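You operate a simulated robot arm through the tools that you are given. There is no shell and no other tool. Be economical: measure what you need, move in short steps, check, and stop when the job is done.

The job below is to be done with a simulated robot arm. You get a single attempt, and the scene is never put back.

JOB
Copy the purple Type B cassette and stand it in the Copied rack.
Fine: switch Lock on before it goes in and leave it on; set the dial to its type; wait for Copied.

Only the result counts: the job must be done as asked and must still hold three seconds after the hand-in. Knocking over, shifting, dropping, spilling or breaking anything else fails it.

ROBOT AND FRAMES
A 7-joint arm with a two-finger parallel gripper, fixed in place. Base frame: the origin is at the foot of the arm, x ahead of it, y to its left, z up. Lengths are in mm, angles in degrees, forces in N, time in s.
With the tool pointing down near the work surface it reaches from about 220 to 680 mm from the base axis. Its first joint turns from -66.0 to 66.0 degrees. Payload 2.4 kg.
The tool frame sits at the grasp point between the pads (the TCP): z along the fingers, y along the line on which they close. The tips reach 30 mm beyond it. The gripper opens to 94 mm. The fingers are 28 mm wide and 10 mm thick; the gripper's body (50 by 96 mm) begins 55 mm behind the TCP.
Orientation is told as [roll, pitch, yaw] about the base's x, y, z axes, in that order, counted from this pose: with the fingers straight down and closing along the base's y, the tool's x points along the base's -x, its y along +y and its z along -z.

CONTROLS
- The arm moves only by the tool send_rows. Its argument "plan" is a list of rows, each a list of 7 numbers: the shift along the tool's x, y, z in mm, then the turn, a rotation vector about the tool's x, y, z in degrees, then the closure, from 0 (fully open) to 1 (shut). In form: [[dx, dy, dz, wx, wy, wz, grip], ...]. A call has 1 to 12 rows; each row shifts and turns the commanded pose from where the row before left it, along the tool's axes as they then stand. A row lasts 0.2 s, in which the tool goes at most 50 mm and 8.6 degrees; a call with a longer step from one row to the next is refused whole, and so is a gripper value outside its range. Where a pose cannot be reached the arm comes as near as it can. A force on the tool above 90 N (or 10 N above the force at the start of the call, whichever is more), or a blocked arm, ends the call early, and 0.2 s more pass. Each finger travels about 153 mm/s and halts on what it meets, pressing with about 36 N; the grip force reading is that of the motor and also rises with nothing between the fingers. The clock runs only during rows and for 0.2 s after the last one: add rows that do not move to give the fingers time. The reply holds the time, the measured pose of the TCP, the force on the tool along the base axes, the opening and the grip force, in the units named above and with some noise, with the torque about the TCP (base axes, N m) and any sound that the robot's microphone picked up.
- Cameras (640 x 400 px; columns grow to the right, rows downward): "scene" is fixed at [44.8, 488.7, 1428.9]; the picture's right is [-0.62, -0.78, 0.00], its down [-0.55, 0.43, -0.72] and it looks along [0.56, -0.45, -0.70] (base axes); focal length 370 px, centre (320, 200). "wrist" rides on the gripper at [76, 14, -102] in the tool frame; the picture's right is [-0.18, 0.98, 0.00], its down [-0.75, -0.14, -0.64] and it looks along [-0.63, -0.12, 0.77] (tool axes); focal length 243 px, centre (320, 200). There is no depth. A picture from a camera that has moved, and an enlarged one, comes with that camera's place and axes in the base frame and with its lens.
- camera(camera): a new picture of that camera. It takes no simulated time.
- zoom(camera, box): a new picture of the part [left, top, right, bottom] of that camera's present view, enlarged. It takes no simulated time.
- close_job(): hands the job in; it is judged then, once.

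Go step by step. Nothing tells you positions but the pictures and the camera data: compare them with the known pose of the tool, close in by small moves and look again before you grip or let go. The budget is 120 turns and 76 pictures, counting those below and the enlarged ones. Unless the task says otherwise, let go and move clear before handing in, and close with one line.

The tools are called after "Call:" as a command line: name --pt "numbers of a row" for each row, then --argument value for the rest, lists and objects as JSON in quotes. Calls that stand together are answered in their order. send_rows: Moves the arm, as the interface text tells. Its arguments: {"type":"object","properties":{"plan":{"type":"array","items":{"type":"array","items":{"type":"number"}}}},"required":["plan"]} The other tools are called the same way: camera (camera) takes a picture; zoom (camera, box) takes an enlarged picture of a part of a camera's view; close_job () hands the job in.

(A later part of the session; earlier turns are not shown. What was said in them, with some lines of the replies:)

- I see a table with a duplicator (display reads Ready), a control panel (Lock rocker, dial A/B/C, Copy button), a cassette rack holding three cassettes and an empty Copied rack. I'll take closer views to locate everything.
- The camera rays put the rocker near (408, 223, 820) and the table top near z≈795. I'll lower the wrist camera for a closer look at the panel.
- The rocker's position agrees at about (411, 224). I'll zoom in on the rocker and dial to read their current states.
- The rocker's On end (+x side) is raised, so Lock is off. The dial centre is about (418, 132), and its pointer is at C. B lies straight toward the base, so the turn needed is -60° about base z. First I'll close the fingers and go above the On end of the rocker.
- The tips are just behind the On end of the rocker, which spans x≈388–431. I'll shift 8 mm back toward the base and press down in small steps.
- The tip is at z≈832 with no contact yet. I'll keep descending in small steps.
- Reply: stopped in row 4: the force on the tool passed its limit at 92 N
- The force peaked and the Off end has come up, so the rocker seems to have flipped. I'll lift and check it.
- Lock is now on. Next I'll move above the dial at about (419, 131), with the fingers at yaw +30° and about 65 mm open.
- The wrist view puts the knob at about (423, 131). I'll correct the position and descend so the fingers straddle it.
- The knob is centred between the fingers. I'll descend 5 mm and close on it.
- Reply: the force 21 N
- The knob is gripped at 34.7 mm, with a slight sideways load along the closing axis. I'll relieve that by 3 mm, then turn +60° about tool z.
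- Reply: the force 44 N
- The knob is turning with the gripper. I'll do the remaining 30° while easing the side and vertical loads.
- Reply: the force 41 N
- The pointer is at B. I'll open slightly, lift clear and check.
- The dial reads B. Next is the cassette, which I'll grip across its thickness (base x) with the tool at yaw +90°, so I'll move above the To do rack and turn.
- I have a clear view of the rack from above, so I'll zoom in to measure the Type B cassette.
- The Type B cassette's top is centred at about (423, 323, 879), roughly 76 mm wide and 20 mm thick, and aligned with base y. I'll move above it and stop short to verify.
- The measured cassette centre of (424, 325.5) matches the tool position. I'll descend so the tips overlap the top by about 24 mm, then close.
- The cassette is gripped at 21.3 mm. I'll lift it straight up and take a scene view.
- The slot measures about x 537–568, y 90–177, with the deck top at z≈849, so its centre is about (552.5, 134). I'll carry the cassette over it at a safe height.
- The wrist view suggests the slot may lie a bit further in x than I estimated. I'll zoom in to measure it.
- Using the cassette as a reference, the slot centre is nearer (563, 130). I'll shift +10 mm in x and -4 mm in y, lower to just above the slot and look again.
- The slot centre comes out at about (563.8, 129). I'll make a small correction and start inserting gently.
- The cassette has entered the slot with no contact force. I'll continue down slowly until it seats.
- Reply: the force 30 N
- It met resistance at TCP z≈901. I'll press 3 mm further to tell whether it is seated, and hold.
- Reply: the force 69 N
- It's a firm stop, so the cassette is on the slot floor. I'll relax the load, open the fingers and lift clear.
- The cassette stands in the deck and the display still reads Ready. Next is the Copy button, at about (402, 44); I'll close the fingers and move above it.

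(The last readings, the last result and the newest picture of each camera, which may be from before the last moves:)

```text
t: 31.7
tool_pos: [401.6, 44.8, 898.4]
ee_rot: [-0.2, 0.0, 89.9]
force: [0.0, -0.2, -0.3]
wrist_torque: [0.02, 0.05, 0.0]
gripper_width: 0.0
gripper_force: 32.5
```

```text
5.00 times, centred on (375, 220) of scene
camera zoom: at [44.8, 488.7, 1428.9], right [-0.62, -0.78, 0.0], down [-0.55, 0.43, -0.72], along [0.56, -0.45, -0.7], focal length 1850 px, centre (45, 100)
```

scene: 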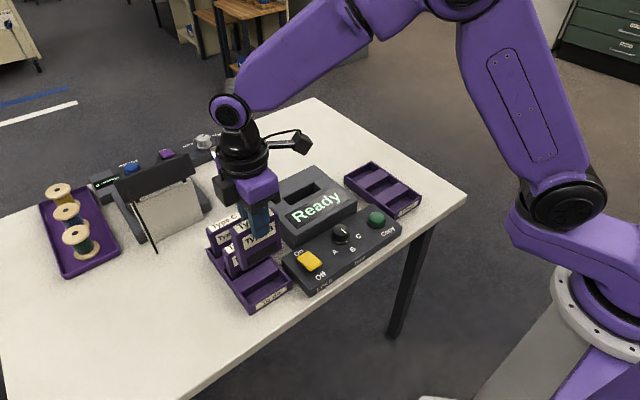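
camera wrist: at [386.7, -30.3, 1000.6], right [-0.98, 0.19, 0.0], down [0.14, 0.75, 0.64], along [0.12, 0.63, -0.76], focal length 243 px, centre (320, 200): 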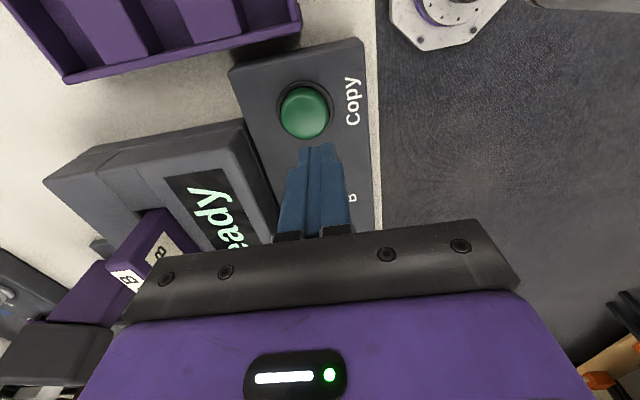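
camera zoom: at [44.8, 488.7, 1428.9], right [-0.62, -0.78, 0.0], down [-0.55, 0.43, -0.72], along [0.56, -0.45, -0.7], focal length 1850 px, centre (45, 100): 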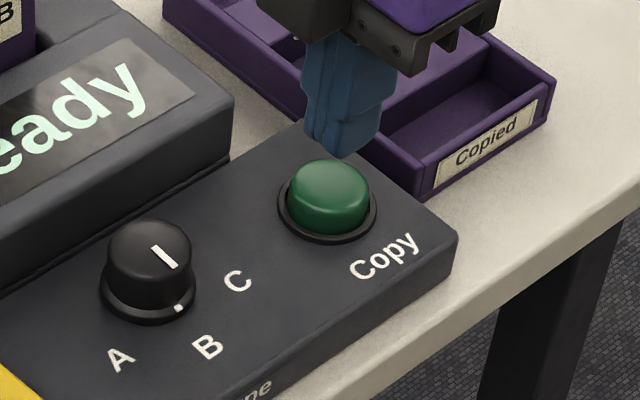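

Triangulation now puts the button top at about (409.5, 33, 820). I'll shift there and descend partway.

Call:
send_rows --pt "11.5 -8 0 0 0 0 1" --pt "0 0 15 0 0 0 1" --pt "0 0 15 0 0 0 1" --pt "0 0 0 0 0 0 1"

Call:
camera --camera "wrist"

Call:
zoom --camera "scene" --box '[320, 180, 430, 260]'

```text
t: 32.7
tool_pos: [413.3, 34.4, 869.0]
ee_rot: [-0.2, -0.2, 89.9]
force: [0.0, 0.2, 0.6]
wrist_torque: [0.01, 0.01, -0.02]
gripper_width: 0.0
gripper_force: 33.2
```

```text
30 pictures are left
camera wrist: at [397.5, -41.7, 970.7], right [-0.98, 0.19, 0.0], down [0.14, 0.75, 0.64], along [0.12, 0.63, -0.76], focal length 243 px, centre (320, 200)
```

wrist: 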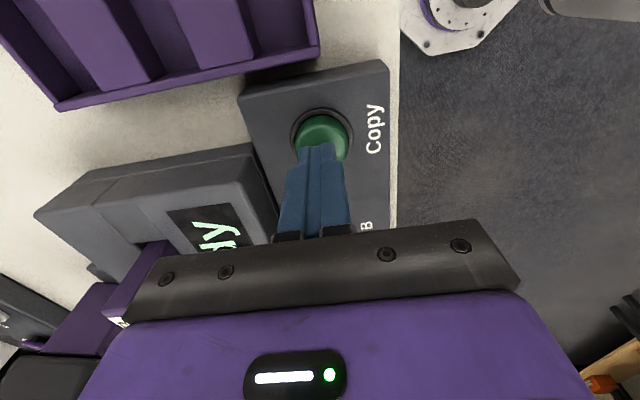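

```text
5.00 times, centred on (375, 220) of scene
camera zoom: at [44.8, 488.7, 1428.9], right [-0.62, -0.78, 0.0], down [-0.55, 0.43, -0.72], along [0.56, -0.45, -0.7], focal length 1850 px, centre (45, 100)
```

zoom: 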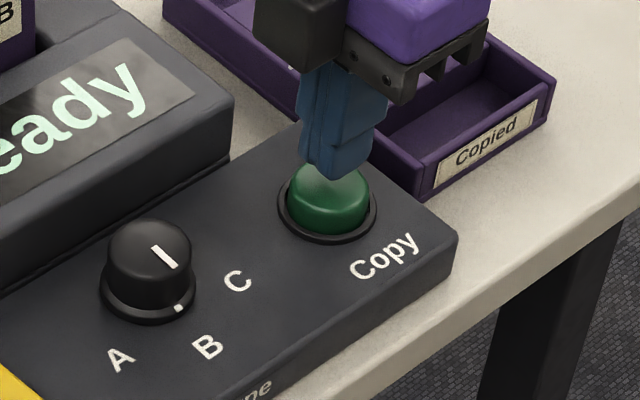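

The tips are right over the button, so I'll press down in small steps.

Call:
send_rows --pt "0 0 4 0 0 0 1" --pt "0 0 4 0 0 0 1" --pt "0 0 3 0 0 0 1" --pt "0 0 3 0 0 0 1" --pt "0 0 3 0 0 0 1" --pt "0 0 3 0 0 0 1"

Call:
zoom --camera "scene" --box '[250, 150, 430, 270]'

```text
t: 34.1
tool_pos: [413.1, 34.0, 851.1]
ee_rot: [-0.2, -0.1, 89.9]
force: [-3.3, 0.6, 11.3]
wrist_torque: [0.03, 0.12, 0.02]
gripper_width: 0.1
gripper_force: 33.1
heard: click
```

```text
3.33 times, centred on (340, 210) of scene
camera zoom: at [44.5, 488.7, 1428.9], right [-0.62, -0.78, 0.0], down [-0.55, 0.43, -0.72], along [0.56, -0.45, -0.7], focal length 1233 px, centre (253, 167)
```

zoom: 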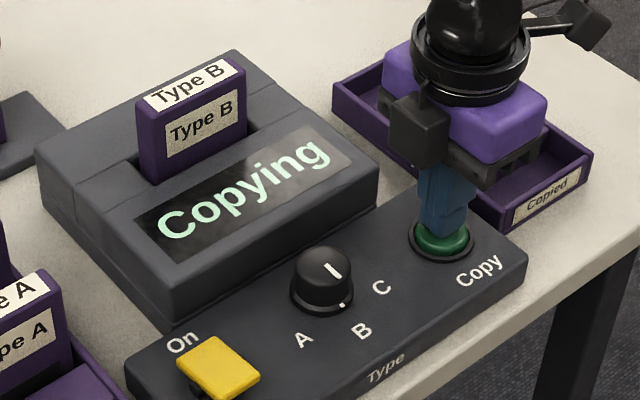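

The display shows "Copying". I'll lift off and move to where the wrist camera can see the Copied rack while I wait.

Call:
send_rows --pt "0 0 -20 0 0 0 1" --pt "0 0 -45 0 0 0 1" --pt "0 0 -45 0 0 0 1" --pt "0 0 -45 0 0 0 1" --pt "45 -10 0 0 0 0 0.6" --pt "45 -20 0 0 0 0 0.55" --pt "0 -20 0 0 0 0 0.55" --pt "0 0 0 0 0 0 0.55"

Call:
camera --camera "wrist"

Call:
zoom --camera "scene" --box '[250, 130, 430, 270]'

```text
t: 35.9
tool_pos: [463.4, -55.0, 1004.8]
ee_rot: [-0.3, 0.0, 89.8]
force: [-0.3, 0.4, -0.5]
wrist_torque: [0.01, 0.02, 0.04]
gripper_width: 42.4
gripper_force: 0.0
```

```text
27 pictures are left
camera wrist: at [447.6, -131.2, 1106.4], right [-0.98, 0.19, 0.0], down [0.14, 0.75, 0.64], along [0.12, 0.63, -0.76], focal length 243 px, centre (320, 200)
```

wrist: 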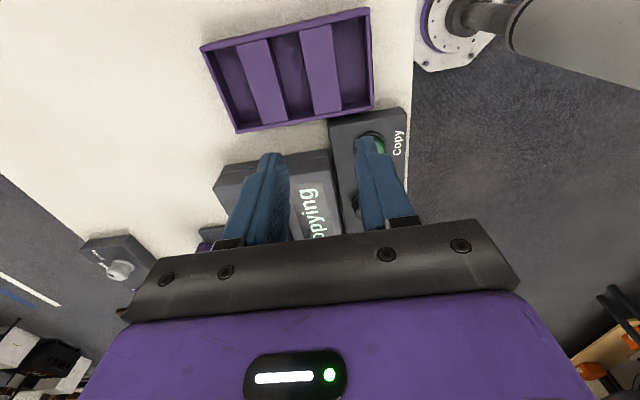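

```text
2.86 times, centred on (340, 200) of scene
camera zoom: at [44.8, 488.6, 1428.9], right [-0.62, -0.78, 0.0], down [-0.55, 0.43, -0.72], along [0.56, -0.45, -0.7], focal length 1057 px, centre (263, 200)
```

zoom: 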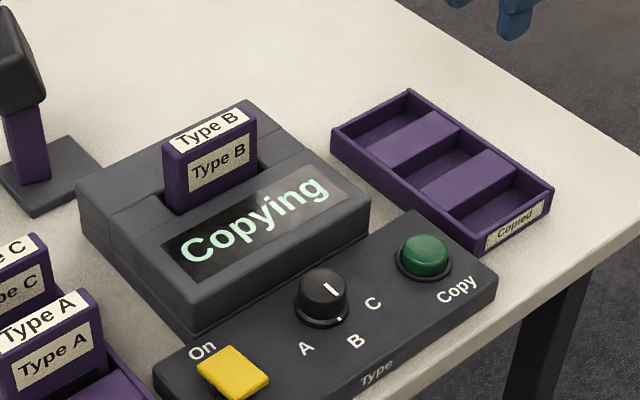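

The Copied rack is in view with three wells. I'll zoom in to measure them.

Call:
zoom --camera "wrist" --box '[190, 0, 390, 140]'

Call:
zoom --camera "scene" --box '[335, 150, 435, 225]'

```text
2.86 times, centred on (290, 70) of wrist
camera zoom: at [447.6, -131.2, 1106.4], right [-0.98, 0.19, 0.0], down [0.14, 0.75, 0.64], along [0.12, 0.63, -0.76], focal length 693 px, centre (406, 571)
```

zoom: 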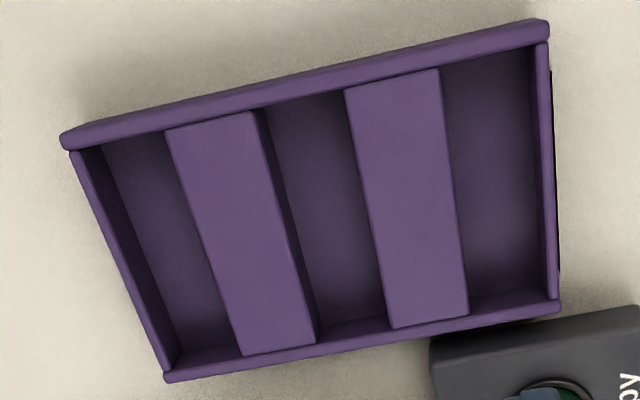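

```text
5.33 times, centred on (385, 188) of scene
camera zoom: at [44.8, 488.6, 1428.9], right [-0.62, -0.78, 0.0], down [-0.55, 0.43, -0.72], along [0.56, -0.45, -0.7], focal length 1973 px, centre (-27, 267)
```

zoom: 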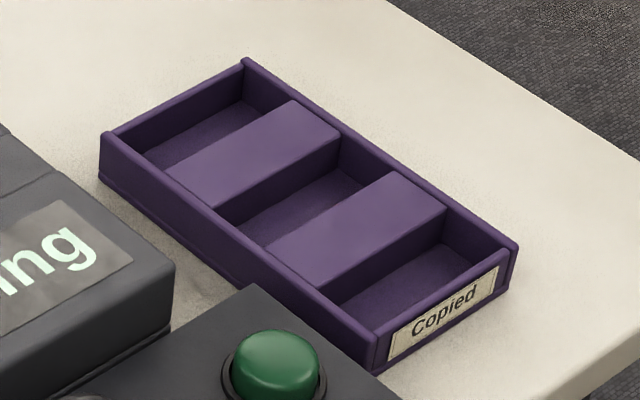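

The Copied rack spans x 403–581, y −113…−18 with its rim at z≈806. The middle well is centred at about (493.5, −65.5). I'll go back above the cassette and check the display.

Call:
send_rows --pt "-37 -20 0 0 0 0 0.55" --pt "-37 -20 0 0 0 0 0.55" --pt "-37 -20 0 0 0 0 0.55" --pt "-37 -20.5 0 0 0 0 0.55" --pt "-36.5 -20.5 0 0 0 0 0.55" --pt "0 0 0 0 0 0 0.55" --pt "0 0 0 0 0 0 0.55" --pt "0 0 0 0 0 0 0.55"

Call:
camera --camera "wrist"

```text
t: 37.7
tool_pos: [565.0, 129.8, 1005.4]
ee_rot: [-0.2, -0.1, 90.0]
force: [0.4, -0.6, 0.0]
wrist_torque: [-0.04, -0.01, 0.02]
gripper_width: 42.7
gripper_force: 0.1
```

```text
23 pictures are left
camera wrist: at [549.5, 53.8, 1107.4], right [-0.98, 0.19, 0.0], down [0.14, 0.75, 0.64], along [0.12, 0.63, -0.76], focal length 243 px, centre (320, 200)
```

wrist: 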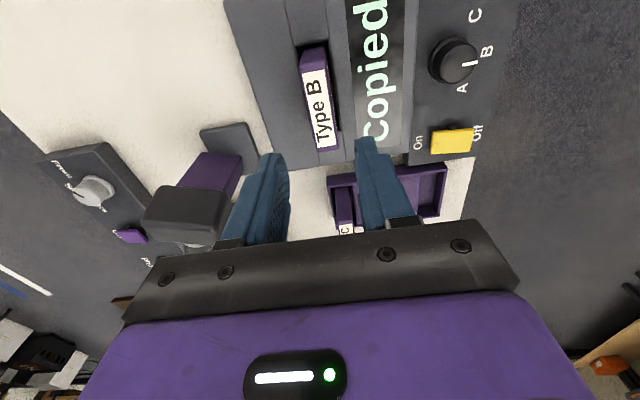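

The display reads "Copied". I'll descend on the cassette and grip it at the same height as before.

Call:
send_rows --pt "0 1.5 40 0 0 0 0.55" --pt "0 0 30 0 0 0 0.55" --pt "0 0 20 0 0 0 0.55" --pt "0 0 13 0 0 0 0.55" --pt "0 0 0 0 0 0 0.55" --pt "0 0 0 0 0 0 0.75" --pt "0 0 0 0 0 0 0.9" --pt "0 0 0 0 0 0 0.9"

Call:
camera --camera "wrist"

```text
t: 39.5
tool_pos: [561.1, 128.4, 901.1]
ee_rot: [-0.1, -0.2, 89.8]
force: [0.1, -0.5, -0.1]
wrist_torque: [-0.02, 0.02, 0.01]
gripper_width: 21.5
gripper_force: 35.9
```

```text
22 pictures are left
camera wrist: at [547.0, 52.9, 1003.3], right [-0.98, 0.19, 0.0], down [0.14, 0.75, 0.64], along [0.12, 0.63, -0.77], focal length 243 px, centre (320, 200)
```

wrist: 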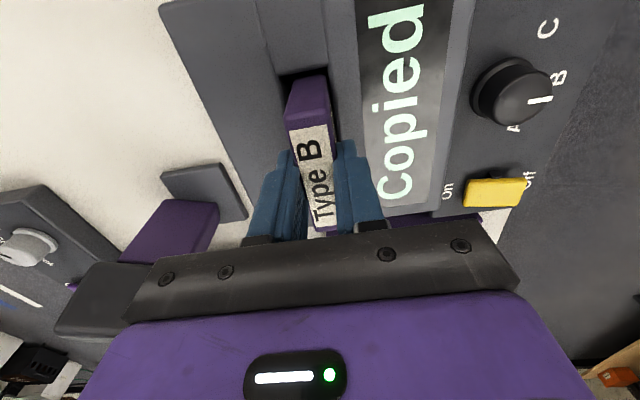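

The cassette is gripped. I'll lift it straight out and carry it above the middle well of the Copied rack.

Call:
send_rows --pt "0 0 -15 0 0 0 0.9" --pt "0 0 -25 0 0 0 0.9" --pt "0 0 -30 0 0 0 0.9" --pt "0 0 -30 0 0 0 0.9" --pt "39 13.5 0 0 0 0 0.9" --pt "39 13.5 0 0 0 0 0.9" --pt "39 13.5 0 0 0 0 0.9" --pt "39 13.5 0 0 0 0 0.9" --pt "39 13.5 0 0 0 0 0.9" --pt "0 0 15 0 0 0 0.9" --pt "0 0 15 0 0 0 0.9" --pt "0 0 0 0 0 0 0.9"

Call:
zoom --camera "wrist" --box '[200, 0, 440, 160]'

Call:
camera --camera "scene"

```text
t: 42.1
tool_pos: [495.2, -66.6, 973.3]
ee_rot: [-0.2, -0.1, 89.9]
force: [0.6, -0.7, -1.5]
wrist_torque: [-0.01, 0.0, 0.0]
gripper_width: 21.4
gripper_force: 35.8
```

```text
2.50 times, centred on (320, 80) of wrist
camera zoom: at [479.8, -143.0, 1075.3], right [-0.98, 0.19, 0.0], down [0.14, 0.75, 0.64], along [0.12, 0.63, -0.76], focal length 606 px, centre (320, 500)
```

zoom: 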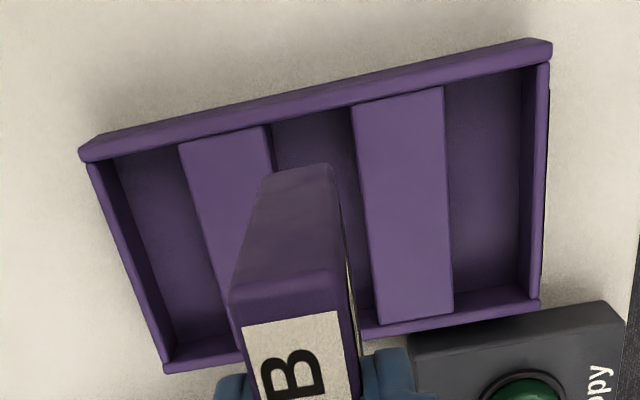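

```text
20 pictures are left
```

scene: 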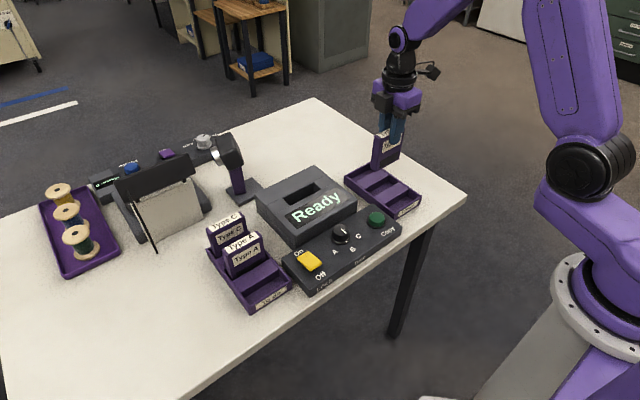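

The middle well's centre is refined to about (491, −64.5), so I'll correct by (−3, +3) mm, descend to near the rim and look again.

Call:
send_rows --pt "-3 3 0 0 0 0 0.9" --pt "0 0 25 0 0 0 0.9" --pt "0 0 25 0 0 0 0.9" --pt "0 0 15 0 0 0 0.9" --pt "0 0 0 0 0 0 0.9"

Call:
zoom --camera "wrist" --box '[200, 0, 440, 160]'

Call:
zoom --camera "scene" --box '[330, 110, 440, 220]'

```text
t: 43.3
tool_pos: [491.7, -65.0, 905.5]
ee_rot: [-0.2, -0.1, 89.8]
force: [-0.2, 0.0, -1.4]
wrist_torque: [0.01, 0.01, -0.03]
gripper_width: 21.4
gripper_force: 36.1
```

```text
2.50 times, centred on (320, 80) of wrist
camera zoom: at [475.8, -140.5, 1007.6], right [-0.98, 0.19, 0.0], down [0.14, 0.75, 0.64], along [0.12, 0.63, -0.76], focal length 606 px, centre (320, 500)
```

zoom: 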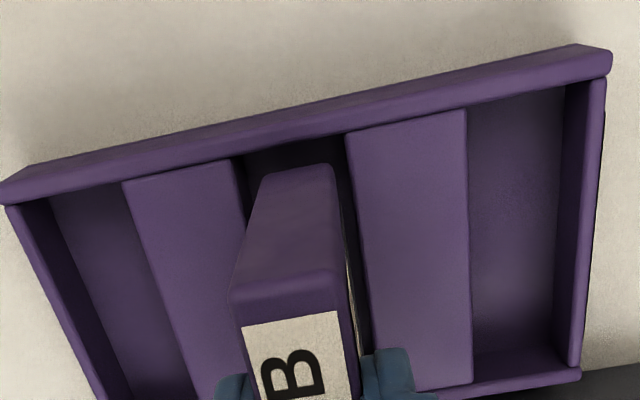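

```text
3.64 times, centred on (385, 165) of scene
camera zoom: at [44.8, 488.7, 1428.9], right [-0.62, -0.78, 0.0], down [-0.55, 0.43, -0.72], along [0.56, -0.45, -0.7], focal length 1345 px, centre (84, 327)
```

zoom: 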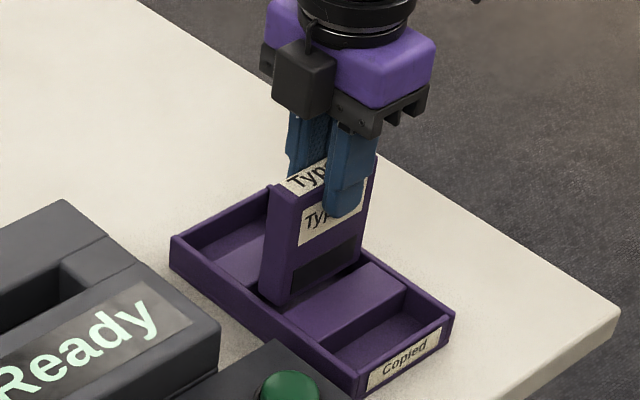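

It is well centred, with a slightly smaller gap on the −y side. I'll nudge +2 mm in y and lower to the floor in small steps.

Call:
send_rows --pt "-2 0 0 0 0 0 0.9" --pt "0 0 5 0 0 0 0.9" --pt "0 0 5 0 0 0 0.9" --pt "0 0 4 0 0 0 0.9" --pt "0 0 2 0 0 0 0.9" --pt "0 0 0 0 0 0 0.9"

```text
t: 44.7
tool_pos: [492.4, -63.4, 889.4]
ee_rot: [-0.2, -0.2, 89.9]
force: [-1.0, -5.2, -0.7]
wrist_torque: [-0.4, 0.1, 0.09]
gripper_width: 21.4
gripper_force: 35.9
```

There's a light touch on the +y wall, so I'll back off 1.5 mm and lower the last few millimetres.

Call:
send_rows --pt "1.5 0 0 0 0 0 0.9" --pt "0 0 1.5 0 0 0 0.9" --pt "0 0 1.5 0 0 0 0.9" --pt "0 0 1 0 0 0 0.9" --pt "0 0 0 0 0 0 0.9"

Call:
zoom --camera "scene" --box '[330, 110, 440, 220]'

```text
t: 45.9
tool_pos: [491.3, -62.0, 887.5]
ee_rot: [-0.2, -0.1, 89.9]
force: [-0.6, -0.8, -1.5]
wrist_torque: [0.0, 0.02, 0.02]
gripper_width: 21.4
gripper_force: 36.4
```

```text
3.64 times, centred on (385, 165) of scene
camera zoom: at [44.8, 488.7, 1428.9], right [-0.62, -0.78, 0.0], down [-0.55, 0.43, -0.72], along [0.56, -0.45, -0.7], focal length 1345 px, centre (84, 327)
```

zoom: 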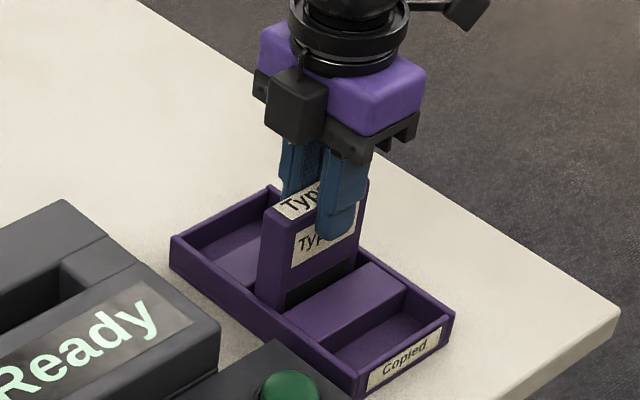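

It's not on the floor yet, with no vertical force. I'll continue in 1 mm steps.

Call:
send_rows --pt "1 0 1 0 0 0 0.9" --pt "0 0 1 0 0 0 0.9" --pt "0 0 1 0 0 0 0.9" --pt "0 0 1 0 0 0 0.9" --pt "0 0 0 0 0 0 0.9"

```text
t: 47.1
tool_pos: [491.3, -61.7, 883.5]
ee_rot: [-0.3, -0.1, 89.9]
force: [-4.4, 2.7, 23.1]
wrist_torque: [0.4, 0.43, -0.02]
gripper_width: 21.5
gripper_force: 36.1
```

Floor contact at TCP z≈884, as expected. I'll relax the load, release and lift straight up.

Call:
send_rows --pt "0 0 -2 0 0 0 0.9" --pt "0 0 0 0 0 0 0.75" --pt "0 0 0 0 0 0 0.6" --pt "0 0 0 0 0 0 0.55" --pt "0 0 -20 0 0 0 0.55" --pt "0 0 -40 0 0 0 0.55" --pt "0 0 -45 0 0 0 0.55" --pt "0 0 -45 0 0 0 0.55" --pt "0 0 0 0 0 0 0.55"

Call:
camera --camera "scene"

Call:
zoom --camera "scene" --box '[270, 130, 450, 290]'

Call:
camera --camera "wrist"

```text
t: 49.1
tool_pos: [490.9, -67.7, 1035.7]
ee_rot: [-0.2, -0.1, 89.9]
force: [-0.3, 0.3, -0.4]
wrist_torque: [0.02, -0.02, -0.01]
gripper_width: 42.2
gripper_force: 0.0
```

```text
16 pictures are left
```

scene: 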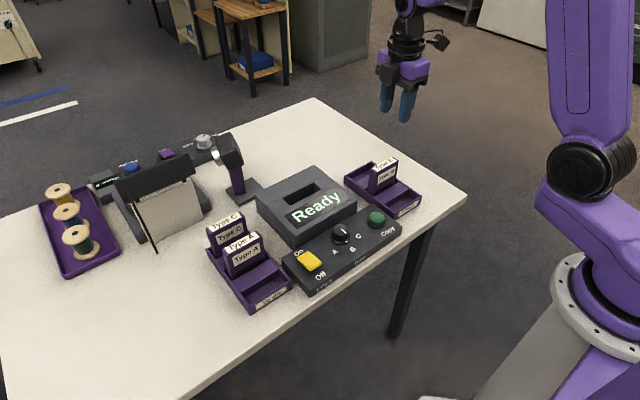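

```text
2.50 times, centred on (360, 210) of scene
camera zoom: at [44.7, 488.7, 1428.9], right [-0.62, -0.78, 0.0], down [-0.55, 0.43, -0.72], along [0.56, -0.45, -0.7], focal length 925 px, centre (220, 175)
```

zoom: 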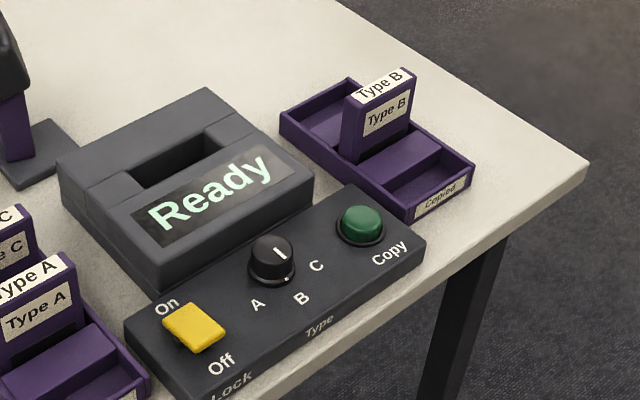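

```text
14 pictures are left
camera wrist: at [475.2, -143.2, 1138.4], right [-0.98, 0.19, 0.0], down [0.14, 0.75, 0.64], along [0.12, 0.63, -0.76], focal length 243 px, centre (320, 200)
```

wrist: 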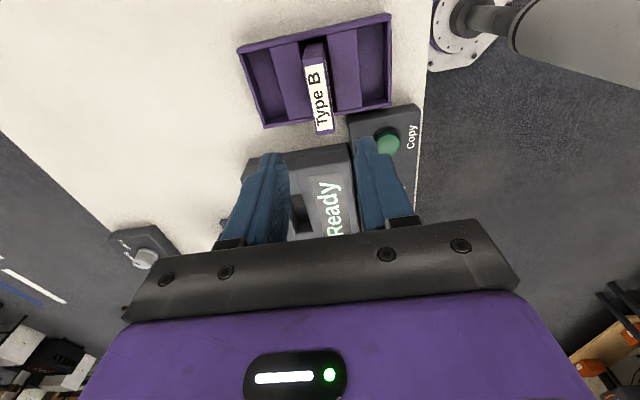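

The cassette stands in the Copied rack, Lock is on and the dial is at B. I'll take one closer look to confirm it's upright.

Call:
zoom --camera "scene" --box '[335, 145, 435, 225]'

```text
5.00 times, centred on (385, 185) of scene
camera zoom: at [44.7, 488.7, 1428.9], right [-0.62, -0.78, 0.0], down [-0.55, 0.43, -0.72], along [0.56, -0.45, -0.7], focal length 1850 px, centre (-5, 275)
```

zoom: 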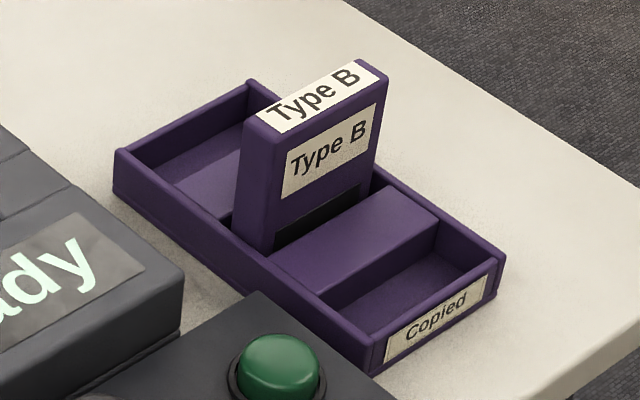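

It stands upright in the middle well and the gripper is clear, so I'll hand the job in.

Call:
close_job

```text
The job is handed in.
```

The Type B cassette was copied (the display read "Copied") and now stands upright in the middle well of the Copied rack, with Lock still on and the dial at B.
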